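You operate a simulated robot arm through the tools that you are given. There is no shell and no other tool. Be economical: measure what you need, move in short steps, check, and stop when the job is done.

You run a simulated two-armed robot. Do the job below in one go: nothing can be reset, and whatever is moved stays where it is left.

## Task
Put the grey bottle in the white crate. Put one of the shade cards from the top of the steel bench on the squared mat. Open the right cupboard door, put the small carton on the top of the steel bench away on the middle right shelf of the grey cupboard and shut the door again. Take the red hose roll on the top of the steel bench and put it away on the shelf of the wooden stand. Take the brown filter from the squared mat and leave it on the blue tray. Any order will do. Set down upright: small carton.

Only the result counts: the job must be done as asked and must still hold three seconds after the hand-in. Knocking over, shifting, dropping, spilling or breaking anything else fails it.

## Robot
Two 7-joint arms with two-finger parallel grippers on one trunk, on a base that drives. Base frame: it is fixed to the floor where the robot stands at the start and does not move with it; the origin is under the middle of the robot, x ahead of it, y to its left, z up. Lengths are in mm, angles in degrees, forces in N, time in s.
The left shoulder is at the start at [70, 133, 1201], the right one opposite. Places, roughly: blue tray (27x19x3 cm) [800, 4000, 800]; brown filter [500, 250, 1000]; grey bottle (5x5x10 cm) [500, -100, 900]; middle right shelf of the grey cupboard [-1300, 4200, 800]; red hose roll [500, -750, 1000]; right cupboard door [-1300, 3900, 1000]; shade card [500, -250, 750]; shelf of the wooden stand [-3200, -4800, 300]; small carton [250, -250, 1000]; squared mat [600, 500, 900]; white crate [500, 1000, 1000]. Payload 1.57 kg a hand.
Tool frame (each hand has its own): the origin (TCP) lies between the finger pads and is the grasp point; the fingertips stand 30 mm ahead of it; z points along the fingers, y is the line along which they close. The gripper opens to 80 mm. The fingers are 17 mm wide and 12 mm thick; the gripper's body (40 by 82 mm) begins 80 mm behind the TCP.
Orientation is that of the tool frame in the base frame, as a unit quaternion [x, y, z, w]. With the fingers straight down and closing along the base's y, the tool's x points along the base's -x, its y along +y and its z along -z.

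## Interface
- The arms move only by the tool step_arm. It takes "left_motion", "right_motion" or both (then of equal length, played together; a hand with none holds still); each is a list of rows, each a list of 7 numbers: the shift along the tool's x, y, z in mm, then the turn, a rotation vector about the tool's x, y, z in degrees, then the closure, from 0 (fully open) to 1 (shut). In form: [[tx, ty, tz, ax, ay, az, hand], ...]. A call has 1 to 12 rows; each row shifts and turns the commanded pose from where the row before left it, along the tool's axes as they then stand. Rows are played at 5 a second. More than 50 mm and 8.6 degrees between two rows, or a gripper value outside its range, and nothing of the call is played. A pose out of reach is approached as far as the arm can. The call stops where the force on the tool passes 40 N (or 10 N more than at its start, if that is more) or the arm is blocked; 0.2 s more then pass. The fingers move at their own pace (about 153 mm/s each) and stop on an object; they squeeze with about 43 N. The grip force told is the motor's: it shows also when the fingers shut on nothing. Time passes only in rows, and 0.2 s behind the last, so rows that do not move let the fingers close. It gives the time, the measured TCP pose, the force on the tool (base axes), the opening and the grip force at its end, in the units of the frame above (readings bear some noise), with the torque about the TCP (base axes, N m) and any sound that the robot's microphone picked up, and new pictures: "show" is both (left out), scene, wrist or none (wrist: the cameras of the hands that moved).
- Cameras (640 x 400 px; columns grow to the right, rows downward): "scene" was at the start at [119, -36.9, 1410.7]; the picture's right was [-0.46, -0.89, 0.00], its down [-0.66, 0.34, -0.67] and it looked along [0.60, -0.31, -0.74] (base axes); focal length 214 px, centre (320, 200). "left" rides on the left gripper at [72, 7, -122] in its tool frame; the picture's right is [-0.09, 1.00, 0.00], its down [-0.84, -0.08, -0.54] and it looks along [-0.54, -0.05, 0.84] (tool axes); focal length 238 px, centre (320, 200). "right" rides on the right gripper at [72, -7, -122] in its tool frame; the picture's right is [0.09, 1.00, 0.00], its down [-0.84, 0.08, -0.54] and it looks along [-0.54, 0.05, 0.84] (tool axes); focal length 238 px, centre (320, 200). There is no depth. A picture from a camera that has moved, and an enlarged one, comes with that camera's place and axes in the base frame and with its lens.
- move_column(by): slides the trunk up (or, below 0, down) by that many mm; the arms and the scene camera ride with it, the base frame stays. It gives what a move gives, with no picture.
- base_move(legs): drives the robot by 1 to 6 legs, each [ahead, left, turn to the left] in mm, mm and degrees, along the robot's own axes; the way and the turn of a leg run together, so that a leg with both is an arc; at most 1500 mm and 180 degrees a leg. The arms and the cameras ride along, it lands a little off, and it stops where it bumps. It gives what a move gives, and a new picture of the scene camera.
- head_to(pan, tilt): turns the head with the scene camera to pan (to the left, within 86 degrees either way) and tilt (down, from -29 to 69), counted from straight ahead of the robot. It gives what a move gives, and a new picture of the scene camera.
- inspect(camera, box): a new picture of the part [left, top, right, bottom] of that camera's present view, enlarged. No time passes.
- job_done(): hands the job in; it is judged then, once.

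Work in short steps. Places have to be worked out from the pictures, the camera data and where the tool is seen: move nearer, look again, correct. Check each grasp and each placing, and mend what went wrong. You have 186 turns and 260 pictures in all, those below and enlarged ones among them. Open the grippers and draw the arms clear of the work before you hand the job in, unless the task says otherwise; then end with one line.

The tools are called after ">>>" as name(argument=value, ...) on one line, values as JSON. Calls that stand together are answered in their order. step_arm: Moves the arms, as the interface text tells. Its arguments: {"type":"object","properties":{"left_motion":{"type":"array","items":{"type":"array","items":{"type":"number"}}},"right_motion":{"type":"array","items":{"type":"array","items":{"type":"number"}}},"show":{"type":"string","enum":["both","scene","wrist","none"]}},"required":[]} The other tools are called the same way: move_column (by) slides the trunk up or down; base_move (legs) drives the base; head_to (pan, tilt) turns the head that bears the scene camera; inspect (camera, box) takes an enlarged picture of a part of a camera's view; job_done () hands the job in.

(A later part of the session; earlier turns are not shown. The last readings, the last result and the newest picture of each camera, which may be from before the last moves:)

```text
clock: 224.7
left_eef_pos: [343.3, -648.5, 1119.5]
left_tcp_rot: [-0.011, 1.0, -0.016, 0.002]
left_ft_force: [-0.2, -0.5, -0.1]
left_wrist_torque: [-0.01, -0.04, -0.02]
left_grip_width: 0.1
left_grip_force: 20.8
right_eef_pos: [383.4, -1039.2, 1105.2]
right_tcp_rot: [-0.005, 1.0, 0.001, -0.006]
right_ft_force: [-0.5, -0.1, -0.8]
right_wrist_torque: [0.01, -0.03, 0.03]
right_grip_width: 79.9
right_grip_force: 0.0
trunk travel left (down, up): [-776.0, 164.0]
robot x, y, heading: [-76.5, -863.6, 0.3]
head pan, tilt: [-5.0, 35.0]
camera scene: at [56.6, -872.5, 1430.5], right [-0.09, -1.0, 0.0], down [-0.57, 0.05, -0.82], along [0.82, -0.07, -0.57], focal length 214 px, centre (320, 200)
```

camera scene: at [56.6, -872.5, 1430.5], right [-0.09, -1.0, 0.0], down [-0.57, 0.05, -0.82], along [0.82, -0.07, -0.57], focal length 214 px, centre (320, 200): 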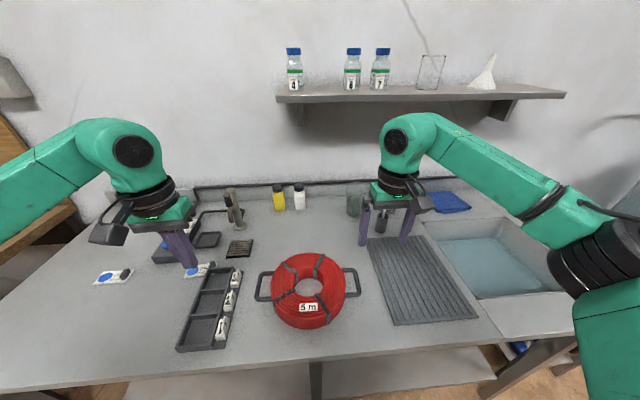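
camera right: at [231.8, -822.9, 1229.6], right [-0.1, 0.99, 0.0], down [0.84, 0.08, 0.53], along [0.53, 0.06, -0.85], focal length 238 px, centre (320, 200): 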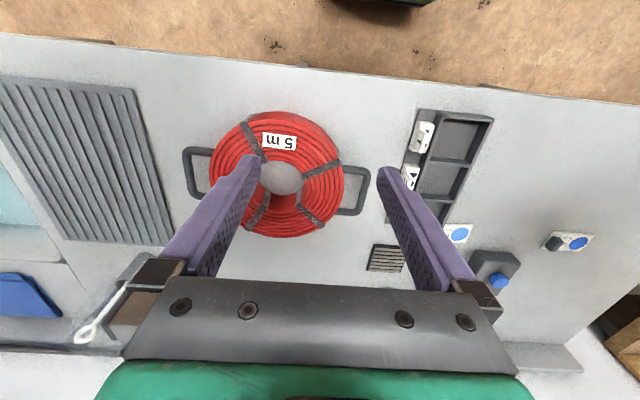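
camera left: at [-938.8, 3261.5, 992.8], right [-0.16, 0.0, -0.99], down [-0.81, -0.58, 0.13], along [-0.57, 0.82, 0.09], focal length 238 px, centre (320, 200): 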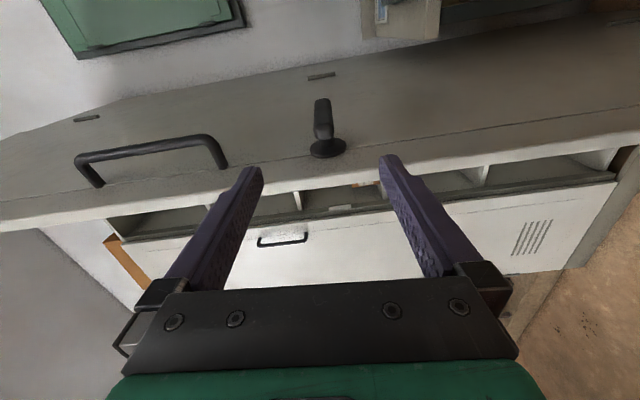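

Move both hands above the handles with 30 mm openings, down to z≈980.

>>> step_arm(left_motion=[[-26, -27.5, 0, -1.8, 0, 1.3, 0.5], [-26, -27.5, 20, 0, 0, 0, 0.625], [-26, -27.5, 25, 0, 0, 0, 0.625], [0, 0, 45, 0, 0, 0, 0.625], [0, 0, 47, 0, 0, 0, 0.625], [0, 0, 0, 0, 0, 0, 0.625]], right_motion=[[-12, 11, 0, 0, -0.7, 0.6, 0.5], [-12, 11, 20, 0, 0, 0, 0.625], [-12, 11, 25, 0, 0, 0, 0.625], [0, 0, 40, 0, 0, 0, 0.625], [0, 0, 40, 0, 0, 0, 0.625], [0, 0, 0, 0, 0, 0, 0.625]], show="wrist")

```text
clock: 226.1
left_eef_pos: [422.1, -733.6, 981.9]
left_tcp_rot: [0.001, 1.0, 0.001, 0.002]
left_ft_force: [-0.2, 0.3, -0.2]
left_wrist_torque: [0.04, 0.0, 0.0]
left_grip_width: 29.9
left_grip_force: 0.1
right_eef_pos: [419.7, -1007.0, 980.3]
right_tcp_rot: [0.0, 1.0, 0.002, 0.001]
right_ft_force: [0.9, 0.1, 0.1]
right_wrist_torque: [0.01, -0.01, 0.0]
right_grip_width: 30.0
right_grip_force: 0.1
trunk travel left (down, up): [-776.0, 164.0]
robot x, y, heading: [-80.6, -864.1, 0.1]
head pan, tilt: [-5.0, 35.0]
camera right: at [346.3, -1013.6, 1103.5], right [-0.09, 1.0, 0.0], down [0.84, 0.08, 0.54], along [0.54, 0.05, -0.84], focal length 238 px, centre (320, 200)
camera left: at [350.7, -726.4, 1104.5], right [0.09, 1.0, 0.0], down [0.84, -0.08, 0.54], along [0.54, -0.05, -0.84], focal length 238 px, centre (320, 200)
```

right: 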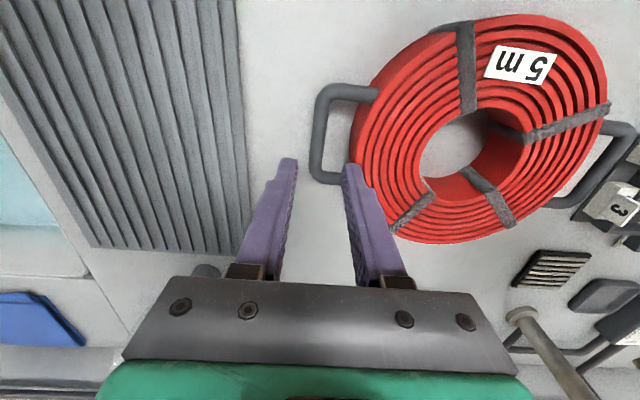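
left: 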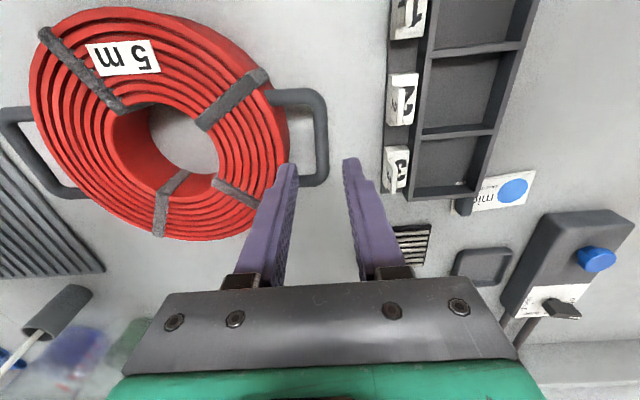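

Both are aligned within ~1–2 mm. Narrow the openings to 25 mm and descend to TCP z≈899.

>>> step_arm(left_motion=[[0, 1, 40, 0, 0, 0, 0.69], [0, 0, 33, 0, 0, 0, 0.69], [0, 0, 5, 0, 0, 0, 0.69], [0, 0, 4, 0, 0, 0, 0.69], [0, 0, 0, 0, 0, 0, 0.69]], right_motion=[[0, -0.5, 40, 0, 0, 0, 0.69], [0, 0, 32, 0, 0, 0, 0.69], [0, 0, 5, 0, 0, 0, 0.69], [0, 0, 4, 0, 0, 0, 0.69], [0, 0, 0, 0, 0, 0, 0.69]], show="wrist")

```text
clock: 227.3
left_eef_pos: [422.9, -731.1, 899.3]
left_tcp_rot: [0.0, 1.0, 0.001, 0.001]
left_ft_force: [0.4, -0.2, 0.6]
left_wrist_torque: [-0.02, 0.03, -0.02]
left_grip_width: 24.7
left_grip_force: 0.1
right_eef_pos: [417.4, -1006.6, 899.2]
right_tcp_rot: [0.0, 1.0, 0.002, 0.0]
right_ft_force: [0.3, -0.2, -0.4]
right_wrist_torque: [-0.01, -0.03, -0.01]
right_grip_width: 24.9
right_grip_force: 0.1
trunk travel left (down, up): [-776.0, 164.0]
robot x, y, heading: [-79.3, -865.8, 0.3]
head pan, tilt: [-5.0, 35.0]
camera right: at [346.7, -1013.2, 1022.2], right [-0.09, 1.0, 0.0], down [0.84, 0.08, 0.54], along [0.54, 0.05, -0.84], focal length 238 px, centre (320, 200)
camera left: at [351.0, -724.2, 1022.6], right [0.09, 1.0, 0.0], down [0.84, -0.08, 0.54], along [0.54, -0.05, -0.84], focal length 238 px, centre (320, 200)
```

right: 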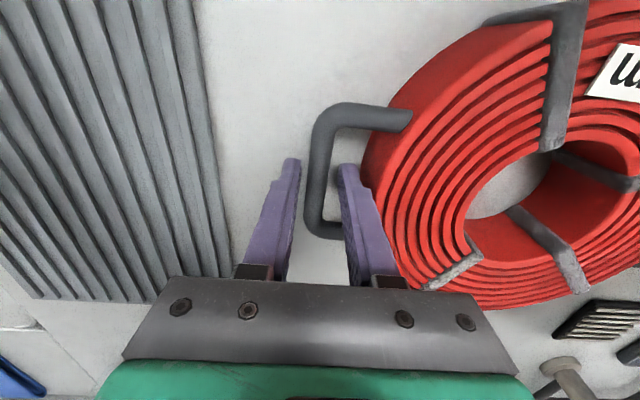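
left: 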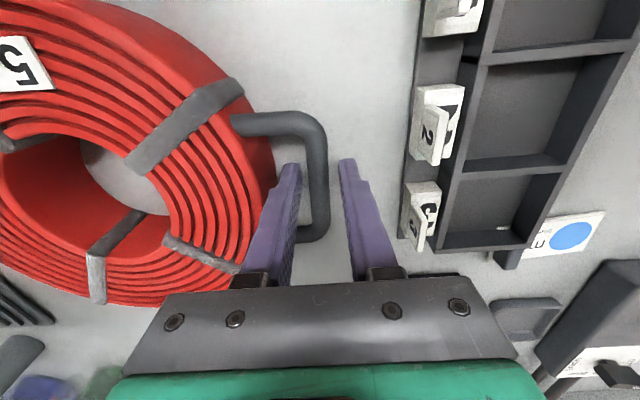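

Both bars are between the fingers. Close both and lift together.

>>> step_arm(left_motion=[[0, 0, 0, 0, 0, 0, 1], [0, 0, 0, 0, 0, 0, 1], [0, 0, 0, 0, 0, 0, 1], [0, 0, -10, 0, 0, 0, 1], [0, 0, -20, 0, 0, 0, 1], [0, 0, -20, 0, 0, 0, 1], [0, 0, 0, 0, 0, 0, 1]], right_motion=[[0, 0, 0, 0, 0, 0, 1], [0, 0, 0, 0, 0, 0, 1], [0, 0, 0, 0, 0, 0, 1], [0, 0, -10, 0, 0, 0, 1], [0, 0, -20, 0, 0, 0, 1], [0, 0, -20, 0, 0, 0, 1], [0, 0, 0, 0, 0, 0, 1]], show="both")

```text
clock: 228.9
left_eef_pos: [424.3, -730.7, 948.0]
left_tcp_rot: [-0.001, 1.0, 0.002, 0.0]
left_ft_force: [-3.5, 10.7, -3.8]
left_wrist_torque: [0.14, 0.16, -0.54]
left_grip_width: 13.0
left_grip_force: 29.9
right_eef_pos: [420.0, -1007.8, 948.7]
right_tcp_rot: [0.001, 1.0, 0.001, 0.0]
right_ft_force: [3.9, -11.7, -3.1]
right_wrist_torque: [-0.12, -0.24, -0.55]
right_grip_width: 13.0
right_grip_force: 30.1
trunk travel left (down, up): [-776.0, 164.0]
robot x, y, heading: [-74.5, -867.2, 0.0]
head pan, tilt: [-5.0, 35.0]
camera scene: at [59.5, -874.2, 1430.1], right [-0.09, -1.0, 0.0], down [-0.57, 0.05, -0.82], along [0.81, -0.07, -0.58], focal length 214 px, centre (320, 200)
camera right: at [348.5, -1013.3, 1072.5], right [-0.09, 1.0, 0.0], down [0.84, 0.08, 0.54], along [0.54, 0.05, -0.84], focal length 238 px, centre (320, 200)
camera left: at [353.1, -723.6, 1071.4], right [0.09, 1.0, 0.0], down [0.84, -0.08, 0.54], along [0.54, -0.05, -0.84], focal length 238 px, centre (320, 200)
```

scene: 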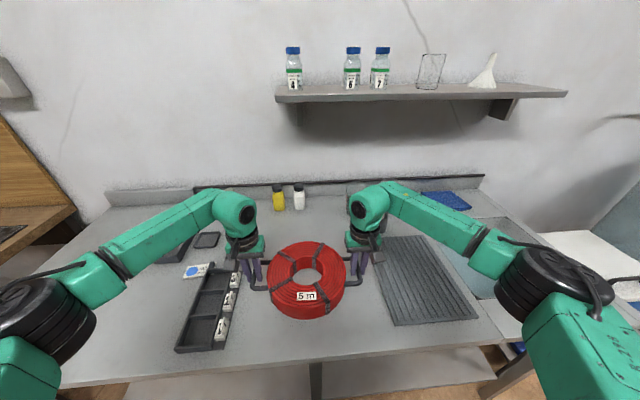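
right: 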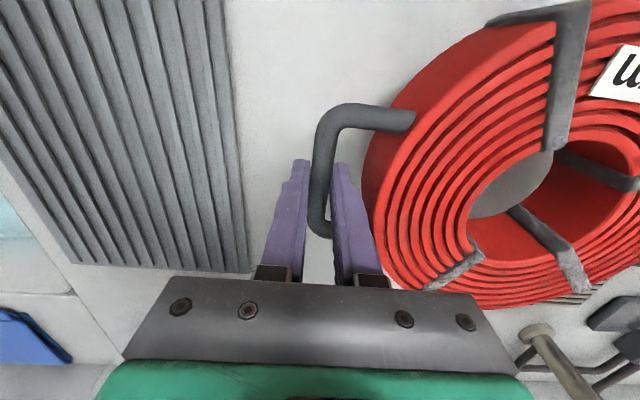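
left: 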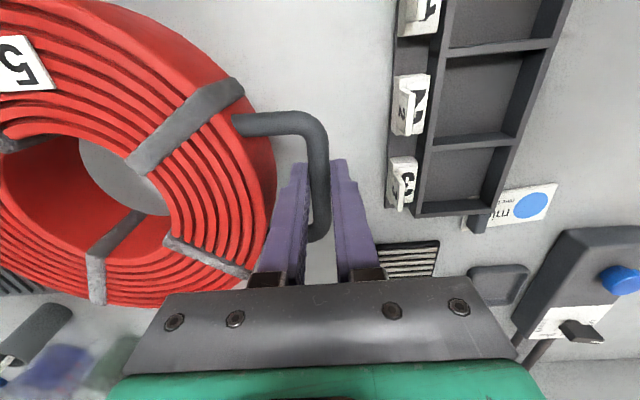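

The roll hangs level between the hands (~0.7 kg). Raise a bit, back off, and turn right to look toward the stand at (−3200,−4800).

>>> move_column(by=60)

>>> base_move(legs=[[-600, 0, 0], [0, 0, -128]])

>>> head_to(pan=0, tilt=18)

```text
clock: 229.9
left_eef_pos: [424.4, -730.0, 1009.3]
left_tcp_rot: [0.0, 1.0, 0.001, 0.0]
left_ft_force: [-3.1, 16.2, -5.0]
left_wrist_torque: [0.12, -0.04, -0.51]
left_grip_width: 13.1
left_grip_force: 29.4
right_eef_pos: [421.0, -1007.8, 1008.7]
right_tcp_rot: [0.001, 1.0, 0.001, -0.001]
right_ft_force: [3.3, -16.9, -4.3]
right_wrist_torque: [-0.12, 0.04, -0.48]
right_grip_width: 13.0
right_grip_force: 29.7
trunk travel left (down, up): [-836.0, 104.0]
robot x, y, heading: [-79.3, -868.5, 0.1]
head pan, tilt: [-5.0, 35.0]
```

```text
clock: 238.7
left_eef_pos: [-895.8, -1341.9, 1009.0]
left_tcp_rot: [0.905, 0.426, 0.001, 0.0]
left_ft_force: [18.9, -12.3, -4.4]
left_wrist_torque: [-0.11, -0.22, -0.49]
left_grip_width: 13.1
left_grip_force: 30.0
right_eef_pos: [-1105.7, -1161.3, 1008.8]
right_tcp_rot: [0.906, 0.424, -0.001, 0.0]
right_ft_force: [-19.1, 10.0, -4.4]
right_wrist_torque: [0.1, 0.16, -0.53]
right_grip_width: 13.0
right_grip_force: 29.5
trunk travel left (down, up): [-836.0, 104.0]
robot x, y, heading: [-677.3, -867.4, -129.6]
head pan, tilt: [-5.0, 35.0]
camera scene: at [-774.3, -970.3, 1490.2], right [-0.71, 0.7, 0.0], down [0.4, 0.41, -0.82], along [-0.57, -0.58, -0.57], focal length 214 px, centre (320, 200)
```

scene: 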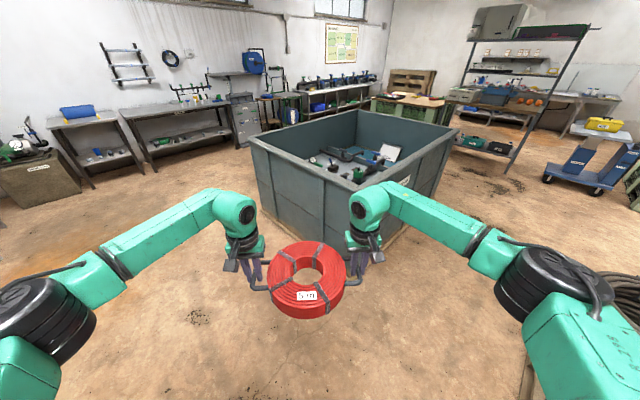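

```text
clock: 239.5
left_eef_pos: [-895.0, -1339.9, 1007.7]
left_tcp_rot: [0.905, 0.425, 0.001, 0.002]
left_ft_force: [1.4, 3.6, -4.5]
left_wrist_torque: [0.13, -0.12, -0.54]
left_grip_width: 12.9
left_grip_force: 29.2
right_eef_pos: [-1106.5, -1161.5, 1009.1]
right_tcp_rot: [0.906, 0.424, 0.001, 0.0]
right_ft_force: [-2.2, -3.6, -4.6]
right_wrist_torque: [-0.12, 0.12, -0.56]
right_grip_width: 13.0
right_grip_force: 29.5
trunk travel left (down, up): [-836.0, 104.0]
robot x, y, heading: [-679.8, -865.7, -129.6]
head pan, tilt: [0.0, 18.0]
camera scene: at [-772.2, -979.3, 1517.2], right [-0.77, 0.64, 0.0], down [0.2, 0.24, -0.95], along [-0.61, -0.73, -0.31], focal length 214 px, centre (320, 200)
```

scene: 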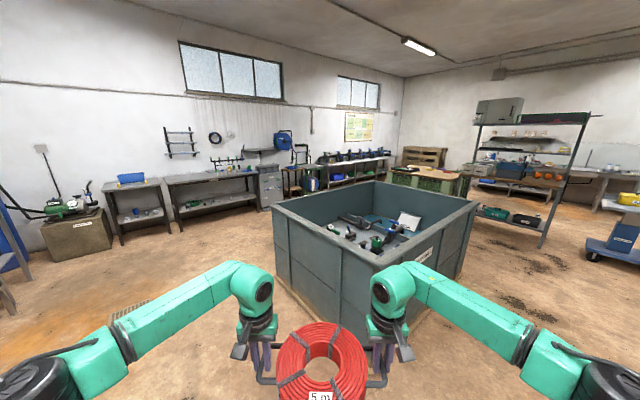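

>>> inspect(camera="scene", box=[240, 120, 480, 220])

```text
2.67 times, centred on (360, 170) of scene
camera zoom: at [-772.2, -979.3, 1517.2], right [-0.77, 0.64, 0.0], down [0.2, 0.24, -0.95], along [-0.61, -0.73, -0.31], focal length 572 px, centre (213, 280)
```

zoom: 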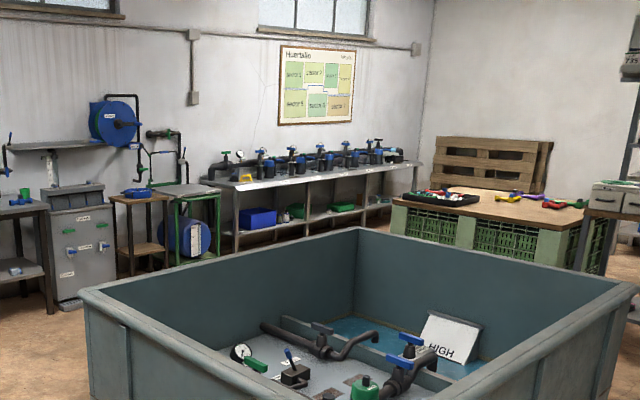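

The wooden stand is the small stool at about (−3240,−4890) with a top (a blue roll on it) and a lower shelf at ~300. I route around the tank: face −y, go along x≈−950 to y≈−3600.

>>> base_move(legs=[[0, 0, 39.6], [0, -270, 0], [1400, 0, 0], [1350, 0, 0]])

```text
clock: 256.3
left_eef_pos: [-830.6, -4142.9, 1008.5]
left_tcp_rot: [0.709, 0.706, 0.001, 0.003]
left_ft_force: [3.6, 2.9, -4.3]
left_wrist_torque: [0.05, -0.06, -0.53]
left_grip_width: 12.9
left_grip_force: 30.1
right_eef_pos: [-1109.1, -4136.7, 1008.6]
right_tcp_rot: [0.709, 0.705, -0.001, 0.0]
right_ft_force: [-3.7, -4.0, -3.8]
right_wrist_torque: [-0.01, 0.0, -0.49]
right_grip_width: 12.8
right_grip_force: 29.5
trunk travel left (down, up): [-836.0, 104.0]
robot x, y, heading: [-965.2, -3636.5, -90.4]
head pan, tilt: [0.0, 18.0]
camera scene: at [-965.4, -3783.4, 1517.3], right [-1.0, 0.0, 0.0], down [0.0, 0.31, -0.95], along [0.0, -0.95, -0.31], focal length 214 px, centre (320, 200)
```

scene: 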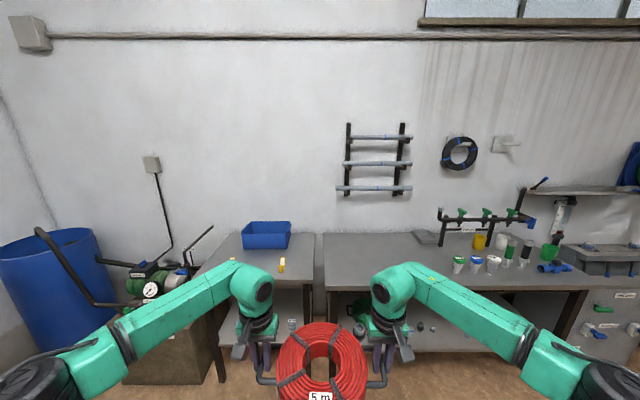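

>>> base_move(legs=[[-150, 0, 0]])

>>> head_to(pan=-75, tilt=25)

```text
clock: 257.6
left_eef_pos: [-830.0, -3997.1, 1007.4]
left_tcp_rot: [0.709, 0.705, 0.002, 0.001]
left_ft_force: [-0.7, 3.6, -4.7]
left_wrist_torque: [0.2, -0.03, -0.56]
left_grip_width: 12.8
left_grip_force: 29.4
right_eef_pos: [-1107.4, -3992.3, 1008.3]
right_tcp_rot: [0.709, 0.705, 0.001, 0.0]
right_ft_force: [0.1, -4.4, -4.4]
right_wrist_torque: [-0.18, 0.01, -0.52]
right_grip_width: 12.8
right_grip_force: 30.3
trunk travel left (down, up): [-836.0, 104.0]
robot x, y, heading: [-965.4, -3490.6, -90.1]
head pan, tilt: [0.0, 18.0]
camera scene: at [-964.8, -3639.9, 1516.8], right [-1.0, 0.0, 0.0], down [0.0, 0.31, -0.95], along [0.0, -0.95, -0.31], focal length 214 px, centre (320, 200)
```

scene: 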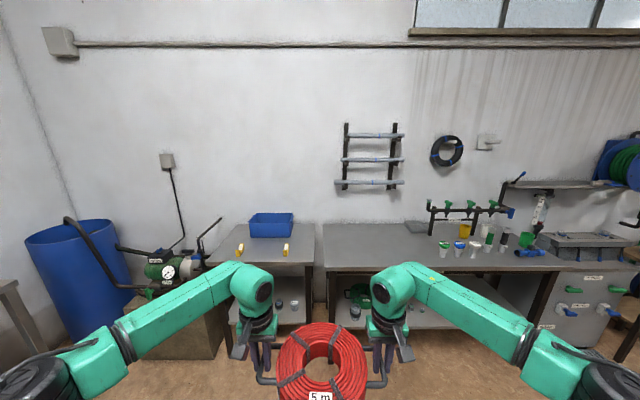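

```text
clock: 259.1
left_eef_pos: [-829.3, -3994.5, 1008.3]
left_tcp_rot: [0.708, 0.706, 0.002, 0.001]
left_ft_force: [-0.9, 4.2, -3.5]
left_wrist_torque: [0.16, -0.04, -0.53]
left_grip_width: 12.7
left_grip_force: 29.7
right_eef_pos: [-1106.1, -3989.8, 1009.0]
right_tcp_rot: [0.71, 0.704, 0.0, -0.001]
right_ft_force: [1.5, -3.7, -5.7]
right_wrist_torque: [-0.16, -0.01, -0.54]
right_grip_width: 13.0
right_grip_force: 29.6
trunk travel left (down, up): [-836.0, 104.0]
robot x, y, heading: [-959.9, -3490.7, -90.1]
head pan, tilt: [-75.0, 25.0]
camera scene: at [-1053.6, -3566.3, 1506.1], right [-0.26, 0.97, 0.0], down [0.41, 0.11, -0.91], along [-0.88, -0.23, -0.42], focal length 214 px, centre (320, 200)
```

scene: 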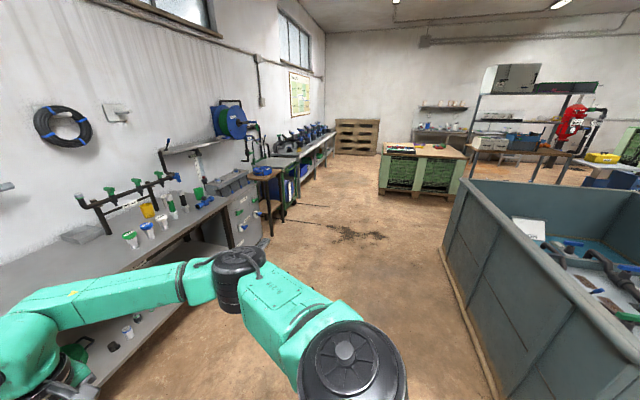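

The aisle is clear (tank side at y≈−2760). Drive right 2250 mm to face the stand.

>>> base_move(legs=[[0, -1200, 0], [0, -1050, 0]])

>>> head_to(pan=0, tilt=35)

```text
clock: 270.2
left_eef_pos: [-3069.6, -3980.8, 1008.4]
left_tcp_rot: [0.708, 0.706, 0.001, 0.001]
left_ft_force: [-0.5, 4.4, -4.9]
left_wrist_torque: [0.04, 0.01, -0.46]
left_grip_width: 12.9
left_grip_force: 29.4
right_eef_pos: [-3348.0, -3976.3, 1008.7]
right_tcp_rot: [0.709, 0.705, 0.0, -0.001]
right_ft_force: [0.4, -3.8, -4.8]
right_wrist_torque: [-0.07, -0.04, -0.53]
right_grip_width: 12.9
right_grip_force: 29.6
trunk travel left (down, up): [-836.0, 104.0]
robot x, y, heading: [-3206.7, -3476.2, -90.2]
head pan, tilt: [-75.0, 25.0]
camera scene: at [-3293.7, -3552.4, 1506.1], right [-0.25, 0.97, 0.0], down [0.41, 0.11, -0.91], along [-0.88, -0.23, -0.42], focal length 214 px, centre (320, 200)
```

scene: 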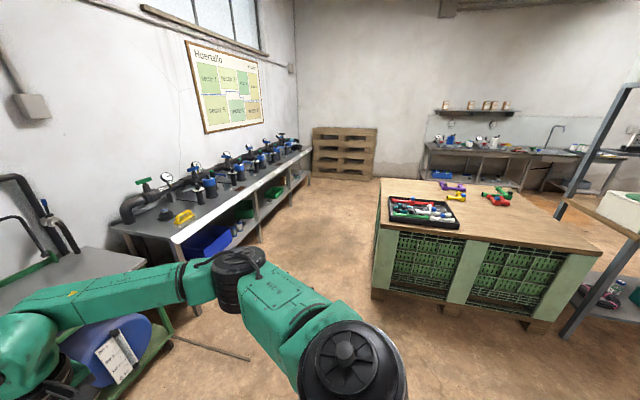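

```text
clock: 271.6
left_eef_pos: [-3070.2, -3981.0, 1009.7]
left_tcp_rot: [0.709, 0.705, 0.001, 0.001]
left_ft_force: [-1.1, 3.2, -4.9]
left_wrist_torque: [0.13, 0.01, -0.53]
left_grip_width: 12.8
left_grip_force: 30.1
right_eef_pos: [-3350.3, -3975.9, 1009.8]
right_tcp_rot: [0.71, 0.704, 0.0, 0.0]
right_ft_force: [2.0, -3.8, -3.9]
right_wrist_torque: [-0.12, -0.01, -0.52]
right_grip_width: 12.9
right_grip_force: 29.8
trunk travel left (down, up): [-836.0, 104.0]
robot x, y, heading: [-3203.8, -3474.9, -90.5]
head pan, tilt: [0.0, 35.0]
camera scene: at [-3205.9, -3617.0, 1490.2], right [-1.0, 0.01, 0.0], down [0.0, 0.57, -0.82], along [0.0, -0.82, -0.57], focal length 214 px, centre (320, 200)
```

scene: 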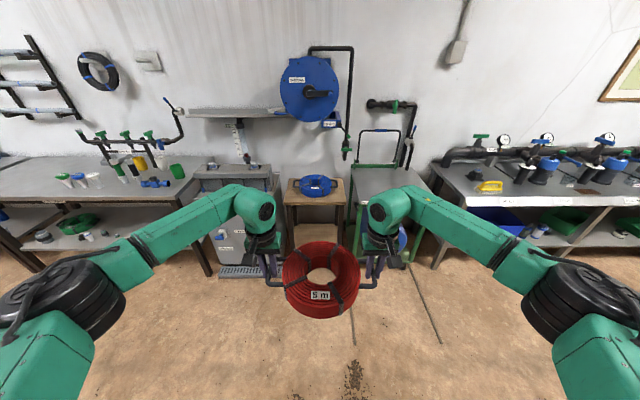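

>>> inspect(camera="scene", box=[200, 130, 440, 280])

```text
2.67 times, centred on (320, 205) of scene
camera zoom: at [-3205.9, -3617.0, 1490.2], right [-1.0, 0.01, 0.0], down [0.0, 0.57, -0.82], along [0.0, -0.82, -0.57], focal length 572 px, centre (320, 187)
```

zoom: 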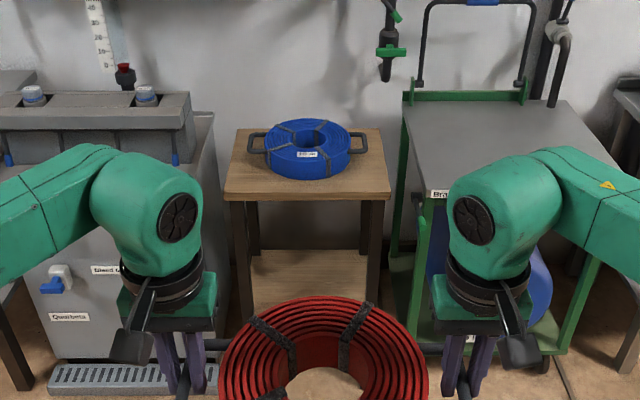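

The stand: top at z≈720 (front edge y≈−4685, 380 mm wide, ~330 deep), shelf below at ~300, leg gap ~320 mm. The roll fits only with its handles front-to-back and held by one hand, so I will set it on the floor here and regrasp the ring wall. Check the floor first.

>>> head_to(pan=0, tilt=60)

```text
clock: 272.5
left_eef_pos: [-3070.5, -3981.0, 1008.8]
left_tcp_rot: [0.709, 0.705, 0.001, 0.002]
left_ft_force: [-2.3, 4.3, -4.1]
left_wrist_torque: [-0.02, 0.01, -0.52]
left_grip_width: 12.8
left_grip_force: 29.4
right_eef_pos: [-3349.5, -3975.0, 1008.8]
right_tcp_rot: [0.71, 0.704, -0.001, 0.0]
right_ft_force: [2.5, -3.5, -4.2]
right_wrist_torque: [0.01, 0.0, -0.5]
right_grip_width: 12.7
right_grip_force: 29.8
trunk travel left (down, up): [-836.0, 104.0]
robot x, y, heading: [-3202.1, -3476.3, -90.5]
head pan, tilt: [0.0, 60.0]
camera scene: at [-3205.6, -3595.6, 1456.0], right [-1.0, 0.01, 0.0], down [0.0, 0.87, -0.5], along [0.0, -0.5, -0.87], focal length 214 px, centre (320, 200)
```

scene: 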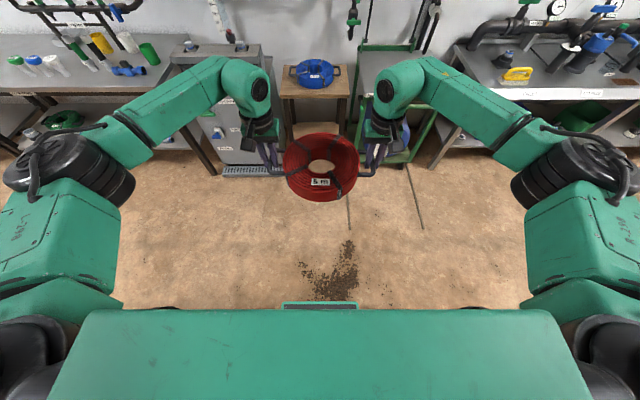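

Floor below is free. Lower the trunk fully, then the arms toward the floor.

>>> move_column(by=-830)

>>> step_arm(left_motion=[[0, 0, 30, 0, 0, 0, 1], [0, 0, 30, 0, 0, 0, 1], [0, 0, 30, 0, 0, 0, 1], [0, 0, 0, 0, 0, 0, 1]], right_motion=[[0, 0, 30, 0, 0, 0, 1], [0, 0, 30, 0, 0, 0, 1], [0, 0, 30, 0, 0, 0, 1], [0, 0, 0, 0, 0, 0, 1]], show="scene")

```text
refused: -830 is not a number from -400 to 400
```

```text
clock: 273.5
left_eef_pos: [-3070.8, -3978.9, 918.9]
left_tcp_rot: [0.709, 0.705, 0.001, 0.001]
left_ft_force: [-0.7, 3.2, -4.4]
left_wrist_torque: [0.05, -0.02, -0.53]
left_grip_width: 12.6
left_grip_force: 29.7
right_eef_pos: [-3349.3, -3975.8, 918.7]
right_tcp_rot: [0.71, 0.704, 0.0, 0.001]
right_ft_force: [2.1, -3.4, -4.0]
right_wrist_torque: [-0.03, -0.02, -0.47]
right_grip_width: 12.5
right_grip_force: 29.5
trunk travel left (down, up): [-836.0, 104.0]
robot x, y, heading: [-3204.1, -3477.4, -90.4]
head pan, tilt: [0.0, 60.0]
camera scene: at [-3205.7, -3595.2, 1455.9], right [-1.0, 0.01, 0.0], down [0.0, 0.87, -0.5], along [0.0, -0.5, -0.87], focal length 214 px, centre (320, 200)
```

scene: 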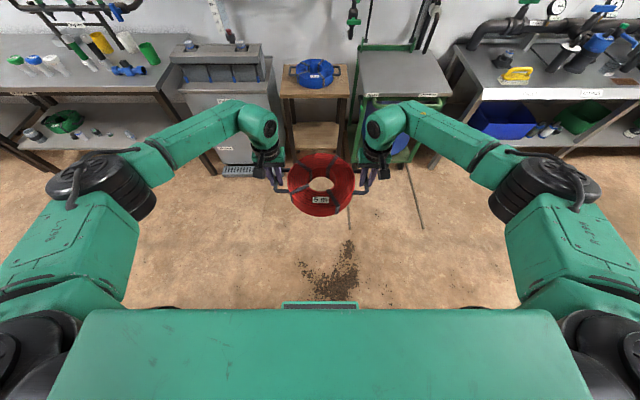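

>>> move_column(by=-400)

>>> move_column(by=-380)

>>> head_to(pan=0, tilt=45)

```text
clock: 277.4
left_eef_pos: [-3070.8, -3978.5, 518.3]
left_tcp_rot: [0.709, 0.705, 0.001, 0.001]
left_ft_force: [-0.4, 3.9, -5.0]
left_wrist_torque: [0.02, 0.01, -0.52]
left_grip_width: 12.3
left_grip_force: 29.6
right_eef_pos: [-3349.2, -3975.6, 518.8]
right_tcp_rot: [0.71, 0.704, -0.001, 0.0]
right_ft_force: [-0.1, -4.4, -4.5]
right_wrist_torque: [-0.04, 0.02, -0.49]
right_grip_width: 12.7
right_grip_force: 29.6
trunk travel left (down, up): [-436.0, 504.0]
robot x, y, heading: [-3202.6, -3477.3, -90.4]
head pan, tilt: [0.0, 60.0]
```

```text
clock: 281.0
left_eef_pos: [-3071.1, -3979.4, 139.2]
left_tcp_rot: [0.71, 0.705, 0.001, 0.002]
left_ft_force: [-0.6, 3.2, -4.2]
left_wrist_torque: [0.09, -0.01, -0.51]
left_grip_width: 12.5
left_grip_force: 30.1
right_eef_pos: [-3348.6, -3975.1, 138.6]
right_tcp_rot: [0.71, 0.704, 0.0, 0.0]
right_ft_force: [-0.5, -3.4, -4.8]
right_wrist_torque: [-0.03, 0.02, -0.5]
right_grip_width: 12.7
right_grip_force: 29.3
trunk travel left (down, up): [-56.0, 884.0]
robot x, y, heading: [-3204.5, -3477.5, -90.4]
head pan, tilt: [0.0, 60.0]
```

```text
clock: 281.8
left_eef_pos: [-3071.0, -3979.0, 139.1]
left_tcp_rot: [0.709, 0.705, 0.001, 0.001]
left_ft_force: [0.2, 3.4, -4.6]
left_wrist_torque: [0.02, 0.04, -0.5]
left_grip_width: 12.6
left_grip_force: 29.5
right_eef_pos: [-3347.7, -3974.8, 138.3]
right_tcp_rot: [0.71, 0.705, 0.0, 0.0]
right_ft_force: [0.1, -3.0, -5.1]
right_wrist_torque: [-0.06, 0.01, -0.51]
right_grip_width: 12.7
right_grip_force: 29.9
trunk travel left (down, up): [-56.0, 884.0]
robot x, y, heading: [-3204.7, -3477.5, -90.2]
head pan, tilt: [0.0, 45.0]
camera scene: at [-3205.7, -3609.0, 695.3], right [-1.0, 0.01, 0.0], down [0.0, 0.71, -0.71], along [0.0, -0.71, -0.71], focal length 214 px, centre (320, 200)
```

scene: 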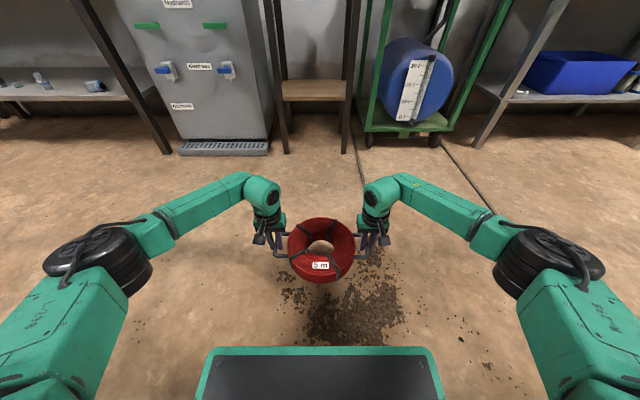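

>>> inspect(camera="scene", box=[240, 0, 400, 160])

```text
2.50 times, centred on (320, 80) of scene
camera zoom: at [-3205.7, -3609.0, 695.3], right [-1.0, 0.01, 0.0], down [0.0, 0.71, -0.71], along [0.0, -0.71, -0.71], focal length 536 px, centre (320, 500)
```

zoom: 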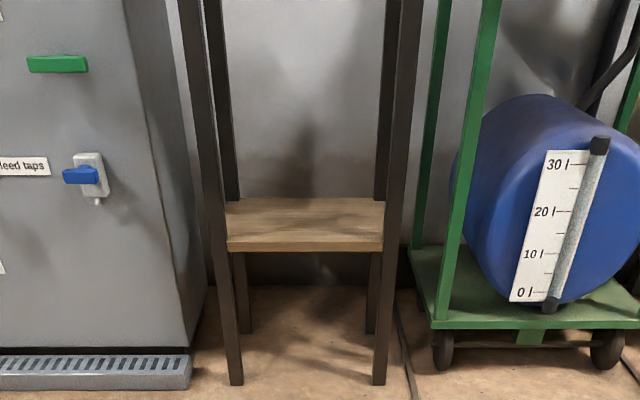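

Shelf top: z≈311, inner width 303 (x −3330…−3027, centre −3178), y −4700…−4985. Lower the roll to the floor.

>>> step_arm(left_motion=[[0, 0, 30, 0, 0, 0, 1], [0, 0, 30, 0, 0, 0, 1], [0, 0, 25, 0, 0, 0, 1], [0, 0, 6, 0, 0, 0, 1], [0, 0, 4, 0, 0, 0, 1], [0, 0, 4, 0, 0, 0, 1], [0, 0, 4, 0, 0, 0, 1]], right_motion=[[0, 0, 30, 0, 0, 0, 1], [0, 0, 30, 0, 0, 0, 1], [0, 0, 25, 0, 0, 0, 1], [0, 0, 6, 0, 0, 0, 1], [0, 0, 4, 0, 0, 0, 1], [0, 0, 4, 0, 0, 0, 1], [0, 0, 4, 0, 0, 0, 1]], show="scene")

```text
clock: 283.0
left_eef_pos: [-3070.7, -3978.8, 51.4]
left_tcp_rot: [0.709, 0.705, 0.0, 0.002]
left_ft_force: [4.8, 8.3, 21.8]
left_wrist_torque: [0.61, -0.13, -0.53]
left_grip_width: 12.7
left_grip_force: 29.8
right_eef_pos: [-3349.4, -3975.2, 50.2]
right_tcp_rot: [0.71, 0.704, -0.001, 0.002]
right_ft_force: [-4.1, 5.7, 16.9]
right_wrist_torque: [0.54, 0.04, -0.3]
right_grip_width: 12.5
right_grip_force: 30.0
trunk travel left (down, up): [-56.0, 884.0]
robot x, y, heading: [-3201.2, -3473.5, -90.4]
head pan, tilt: [0.0, 45.0]
stopped in row 6 (left hand): the force on the tool passed its limit (the readings are from after the stop); the commanded pose is now the measured one
camera scene: at [-3205.7, -3604.7, 696.8], right [-1.0, 0.0, 0.0], down [0.0, 0.7, -0.71], along [0.0, -0.71, -0.7], focal length 214 px, centre (320, 200)
```

scene: 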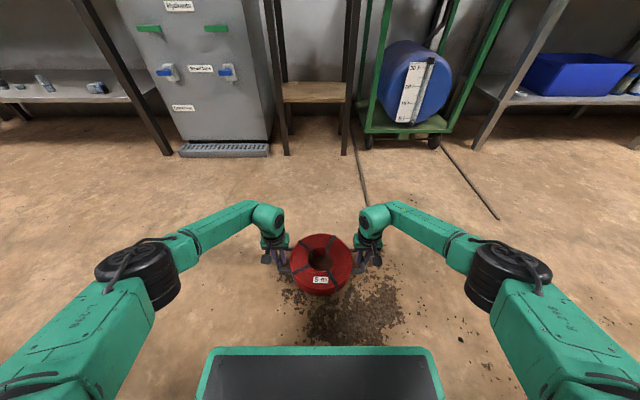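

The roll is on the floor (TCP z≈51). Open both hands a little and lift them away.

>>> step_arm(left_motion=[[0, 0, -2, 0, 0, 0, 1], [0, 0, 0, 0, 0, 0, 0.69], [0, 0, 0, 0, 0, 0, 0.69], [0, 0, -30, 0, 0, 0, 0.69], [0, 0, -45, 0, 0, 0, 0.69], [0, 0, -45, 0, 0, 0, 0.69], [0, 0, -45, 0, 0, 0, 0.5], [0, 0, -45, 0, 0, 0, 0]], right_motion=[[0, 0, -2, 0, 0, 0, 1], [0, 0, 0, 0, 0, 0, 0.69], [0, 0, 0, 0, 0, 0, 0.69], [0, 0, -30, 0, 0, 0, 0.69], [0, 0, -45, 0, 0, 0, 0.69], [0, 0, -45, 0, 0, 0, 0.69], [0, 0, -45, 0, 0, 0, 0.5], [0, 0, -45, 0, 0, 0, 0]], show="both")

```text
clock: 284.8
left_eef_pos: [-3071.5, -3978.7, 259.2]
left_tcp_rot: [0.71, 0.705, 0.002, -0.001]
left_ft_force: [0.4, -0.1, 0.1]
left_wrist_torque: [0.01, -0.02, -0.01]
left_grip_width: 80.3
left_grip_force: 0.1
right_eef_pos: [-3348.6, -3974.5, 258.8]
right_tcp_rot: [0.71, 0.704, 0.001, 0.001]
right_ft_force: [-0.2, 0.8, 0.4]
right_wrist_torque: [0.0, -0.02, -0.01]
right_grip_width: 80.1
right_grip_force: 0.1
trunk travel left (down, up): [-56.0, 884.0]
robot x, y, heading: [-3201.6, -3479.3, -90.3]
head pan, tilt: [0.0, 45.0]
camera scene: at [-3205.6, -3607.9, 695.4], right [-1.0, 0.0, 0.0], down [0.0, 0.71, -0.71], along [0.0, -0.71, -0.71], focal length 214 px, centre (320, 200)
camera right: at [-3355.6, -3901.1, 381.5], right [1.0, 0.08, 0.0], down [0.07, -0.84, 0.54], along [0.05, -0.54, -0.84], focal length 238 px, centre (320, 200)
camera left: at [-3064.1, -3906.2, 381.8], right [1.0, -0.1, 0.0], down [-0.08, -0.84, 0.54], along [-0.05, -0.54, -0.84], focal length 238 px, centre (320, 200)
```

scene: 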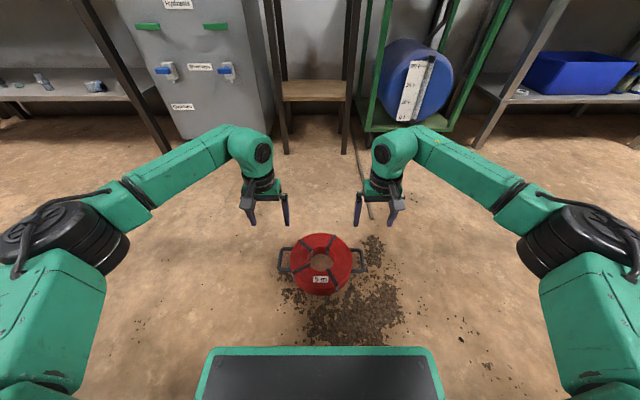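
right: 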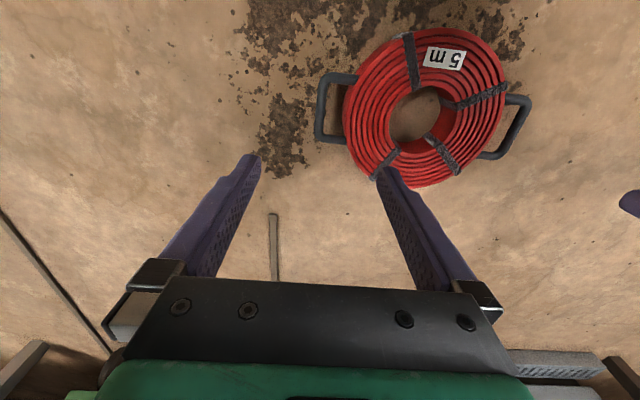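
left: 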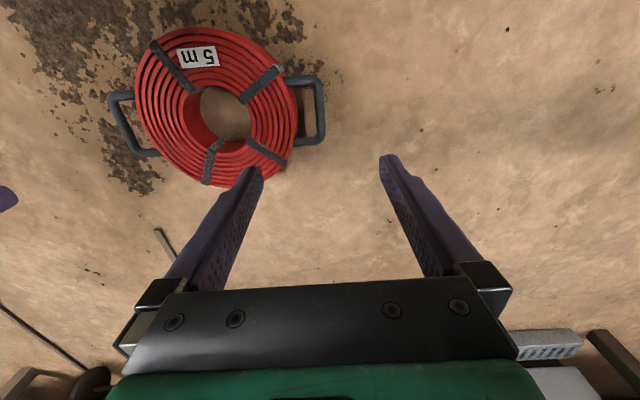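

Roll is on the floor at (−3210,−3975), ~60 mm high. I'll regrasp its ring wall from the side: raise a bit, turn to heading 0, and stand at (−3710,−3845).

>>> move_column(by=100)

>>> base_move(legs=[[0, 0, 90.3], [-508, 0, 0], [0, -366, 0]])

>>> step_arm(right_motion=[[0, -28, 0, 0, 0, 0, 0], [0, -28, 0, 0, 0, 0, 0], [0, 0, 0, 0, 0, 0, 0]], left_motion=[[45, 15, 0, 0, 0, 0, 0], [45, 15, 0, 0, 0, 0, 0], [45, 15, 0, 0, 0, 0, 0]], show="wrist")

```text
clock: 286.1
left_eef_pos: [-3069.8, -3978.6, 357.5]
left_tcp_rot: [0.708, 0.706, 0.002, 0.0]
left_ft_force: [-0.1, -0.6, 0.0]
left_wrist_torque: [0.01, 0.01, -0.02]
left_grip_width: 79.9
left_grip_force: 0.0
right_eef_pos: [-3348.7, -3974.7, 357.5]
right_tcp_rot: [0.71, 0.704, 0.0, 0.0]
right_ft_force: [0.8, 0.2, 0.3]
right_wrist_torque: [-0.04, 0.03, 0.01]
right_grip_width: 79.9
right_grip_force: 0.0
trunk travel left (down, up): [-156.0, 784.0]
robot x, y, heading: [-3201.9, -3474.7, -90.7]
head pan, tilt: [0.0, 45.0]
```

```text
clock: 294.9
left_eef_pos: [-3212.4, -3706.1, 357.8]
left_tcp_rot: [0.003, 1.0, 0.001, -0.002]
left_ft_force: [-0.2, -0.1, -0.6]
left_wrist_torque: [-0.01, 0.03, 0.02]
left_grip_width: 80.0
left_grip_force: 0.1
right_eef_pos: [-3215.7, -3983.5, 358.3]
right_tcp_rot: [0.004, 1.0, 0.0, 0.0]
right_ft_force: [-0.1, -0.1, 0.0]
right_wrist_torque: [-0.03, 0.0, -0.01]
right_grip_width: 79.8
right_grip_force: 0.0
trunk travel left (down, up): [-156.0, 784.0]
robot x, y, heading: [-3715.6, -3837.8, -0.3]
head pan, tilt: [0.0, 45.0]
camera scene: at [-3585.2, -3839.1, 795.5], right [0.0, -1.0, 0.0], down [-0.71, 0.0, -0.71], along [0.71, 0.0, -0.71], focal length 214 px, centre (320, 200)
```

scene: 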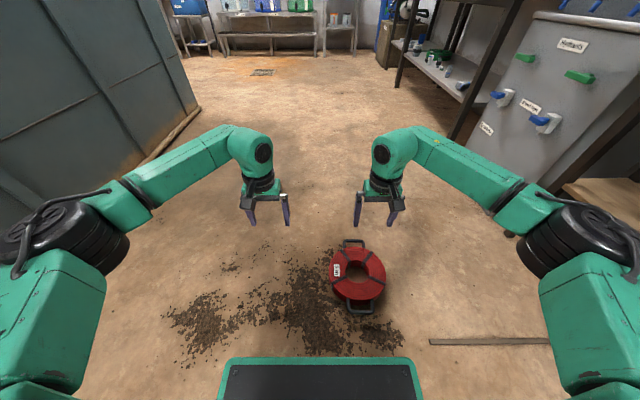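

```text
clock: 295.7
left_eef_pos: [-3349.2, -3658.5, 358.3]
left_tcp_rot: [0.003, 1.0, 0.001, -0.002]
left_ft_force: [0.2, -0.4, 0.1]
left_wrist_torque: [0.03, 0.0, -0.01]
left_grip_width: 80.0
left_grip_force: 0.0
right_eef_pos: [-3218.2, -4040.8, 357.8]
right_tcp_rot: [0.005, 1.0, 0.0, 0.0]
right_ft_force: [0.3, 0.1, 0.0]
right_wrist_torque: [0.02, 0.03, 0.01]
right_grip_width: 80.0
right_grip_force: 0.1
trunk travel left (down, up): [-156.0, 784.0]
robot x, y, heading: [-3714.3, -3840.8, -0.1]
head pan, tilt: [0.0, 45.0]
camera right: at [-3289.3, -4044.7, 481.1], right [-0.08, 1.0, 0.0], down [0.84, 0.07, 0.54], along [0.54, 0.05, -0.84], focal length 238 px, centre (320, 200)
camera left: at [-3419.6, -3651.9, 481.6], right [0.1, 1.0, 0.0], down [0.84, -0.08, 0.54], along [0.54, -0.05, -0.84], focal length 238 px, centre (320, 200)
```

right: 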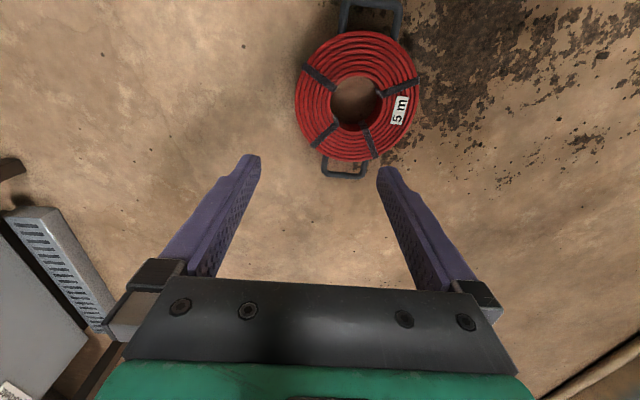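
left: 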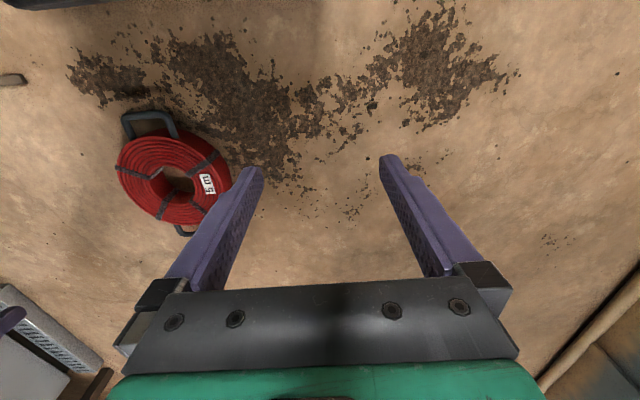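

Ring: centre (−3215,−3976), outer radius 101, inner 42, so the wall (59 mm) fits the gripper. I tilt the right tool 20° forward, and lower over the right-hand side of the ring (y≈−4045).

>>> step_arm(right_motion=[[0, -2, 0, 0, -6.7, 0, 0], [0, -2, 0, 0, -6.7, 0, 0], [0, -0.5, 0, 0, -6.6, 0, 0], [16, 0, 44, 0, 0, 0, 0], [16, 0, 44, 0, 0, 0, 0], [16, 0, 44, 0, 0, 0, 0], [0, 0, 0, 0, 0, 0, 0]], show="wrist")

```text
clock: 297.3
left_eef_pos: [-3348.8, -3660.1, 358.7]
left_tcp_rot: [0.002, 1.0, 0.001, -0.001]
left_ft_force: [0.0, 0.0, -0.1]
left_wrist_torque: [0.03, 0.03, 0.05]
left_grip_width: 79.8
left_grip_force: 0.2
right_eef_pos: [-3217.8, -4043.4, 216.5]
right_tcp_rot: [0.005, 0.985, -0.001, 0.174]
right_ft_force: [0.1, 0.2, 0.6]
right_wrist_torque: [0.0, 0.02, 0.02]
right_grip_width: 80.1
right_grip_force: 0.1
trunk travel left (down, up): [-156.0, 784.0]
robot x, y, heading: [-3717.3, -3838.0, -0.5]
head pan, tilt: [0.0, 45.0]
camera right: at [-3326.7, -4047.4, 308.0], right [-0.08, 1.0, -0.03], down [0.6, 0.07, 0.8], along [0.8, 0.04, -0.61], focal length 238 px, centre (320, 200)
```

right: 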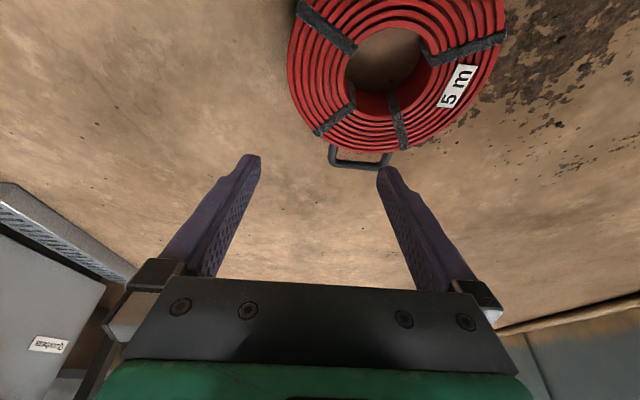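

>>> step_arm(right_motion=[[16, -1, 43, 0, 0, 0, 0], [13, -1, 37, 0, 0, 0, 0], [0, 0, 0, 0, 0, 0, 0]], show="wrist")

```text
clock: 298.1
left_eef_pos: [-3347.5, -3659.9, 358.9]
left_tcp_rot: [0.002, 1.0, 0.001, -0.003]
left_ft_force: [0.0, 0.3, -0.3]
left_wrist_torque: [-0.01, -0.03, -0.03]
left_grip_width: 80.0
left_grip_force: 0.1
right_eef_pos: [-3217.2, -4046.6, 132.6]
right_tcp_rot: [0.005, 0.985, -0.001, 0.173]
right_ft_force: [0.8, 0.6, -1.0]
right_wrist_torque: [0.03, 0.02, -0.02]
right_grip_width: 80.0
right_grip_force: 0.1
trunk travel left (down, up): [-156.0, 784.0]
robot x, y, heading: [-3717.9, -3837.4, -0.2]
head pan, tilt: [0.0, 45.0]
camera right: at [-3326.8, -4050.1, 223.7], right [-0.08, 1.0, -0.03], down [0.6, 0.07, 0.8], along [0.79, 0.04, -0.61], focal length 238 px, centre (320, 200)
```

right: 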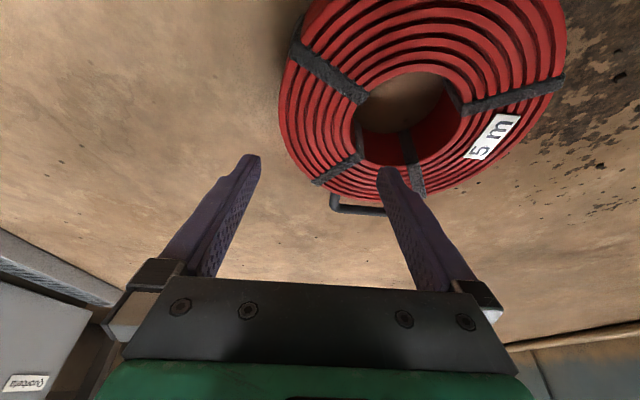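

The ring wall is laterally centred between the fingers. Descend to TCP z≈38.

>>> step_arm(right_motion=[[13.7, 0, 37.6, 0, 0, 0, 0], [13.7, 0, 37.6, 0, 0, 0, 0], [4.5, 0, 12.5, 0, 0, 0, 0], [0, 0, 0, 0, 0, 0, 0]], show="both")

```text
clock: 299.1
left_eef_pos: [-3347.5, -3659.7, 358.3]
left_tcp_rot: [0.003, 1.0, 0.001, -0.002]
left_ft_force: [-0.5, 0.0, 0.3]
left_wrist_torque: [-0.01, 0.04, 0.02]
left_grip_width: 80.0
left_grip_force: 0.1
right_eef_pos: [-3217.9, -4047.2, 38.8]
right_tcp_rot: [0.004, 0.985, -0.001, 0.174]
right_ft_force: [0.1, 0.2, 0.0]
right_wrist_torque: [0.03, 0.01, -0.02]
right_grip_width: 79.9
right_grip_force: 0.2
trunk travel left (down, up): [-156.0, 784.0]
robot x, y, heading: [-3719.1, -3839.3, -0.3]
head pan, tilt: [0.0, 45.0]
camera scene: at [-3585.2, -3839.1, 795.6], right [0.0, -1.0, 0.0], down [-0.71, 0.0, -0.71], along [0.71, 0.0, -0.71], focal length 214 px, centre (320, 200)
camera right: at [-3326.6, -4050.4, 130.0], right [-0.08, 1.0, -0.03], down [0.6, 0.07, 0.8], along [0.8, 0.04, -0.6], focal length 238 px, centre (320, 200)
```

scene: 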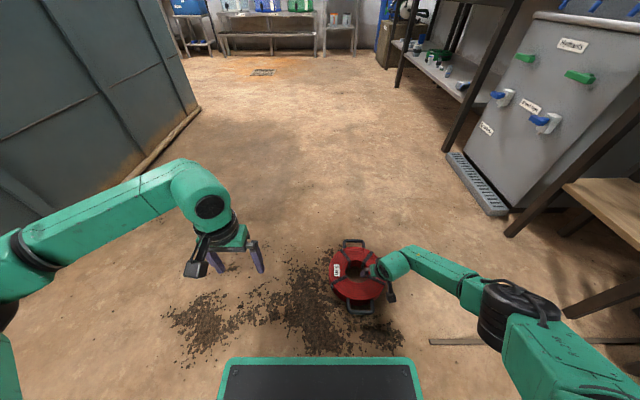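
right: 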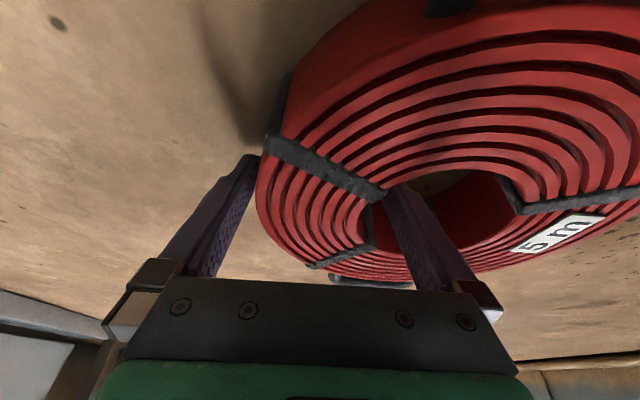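

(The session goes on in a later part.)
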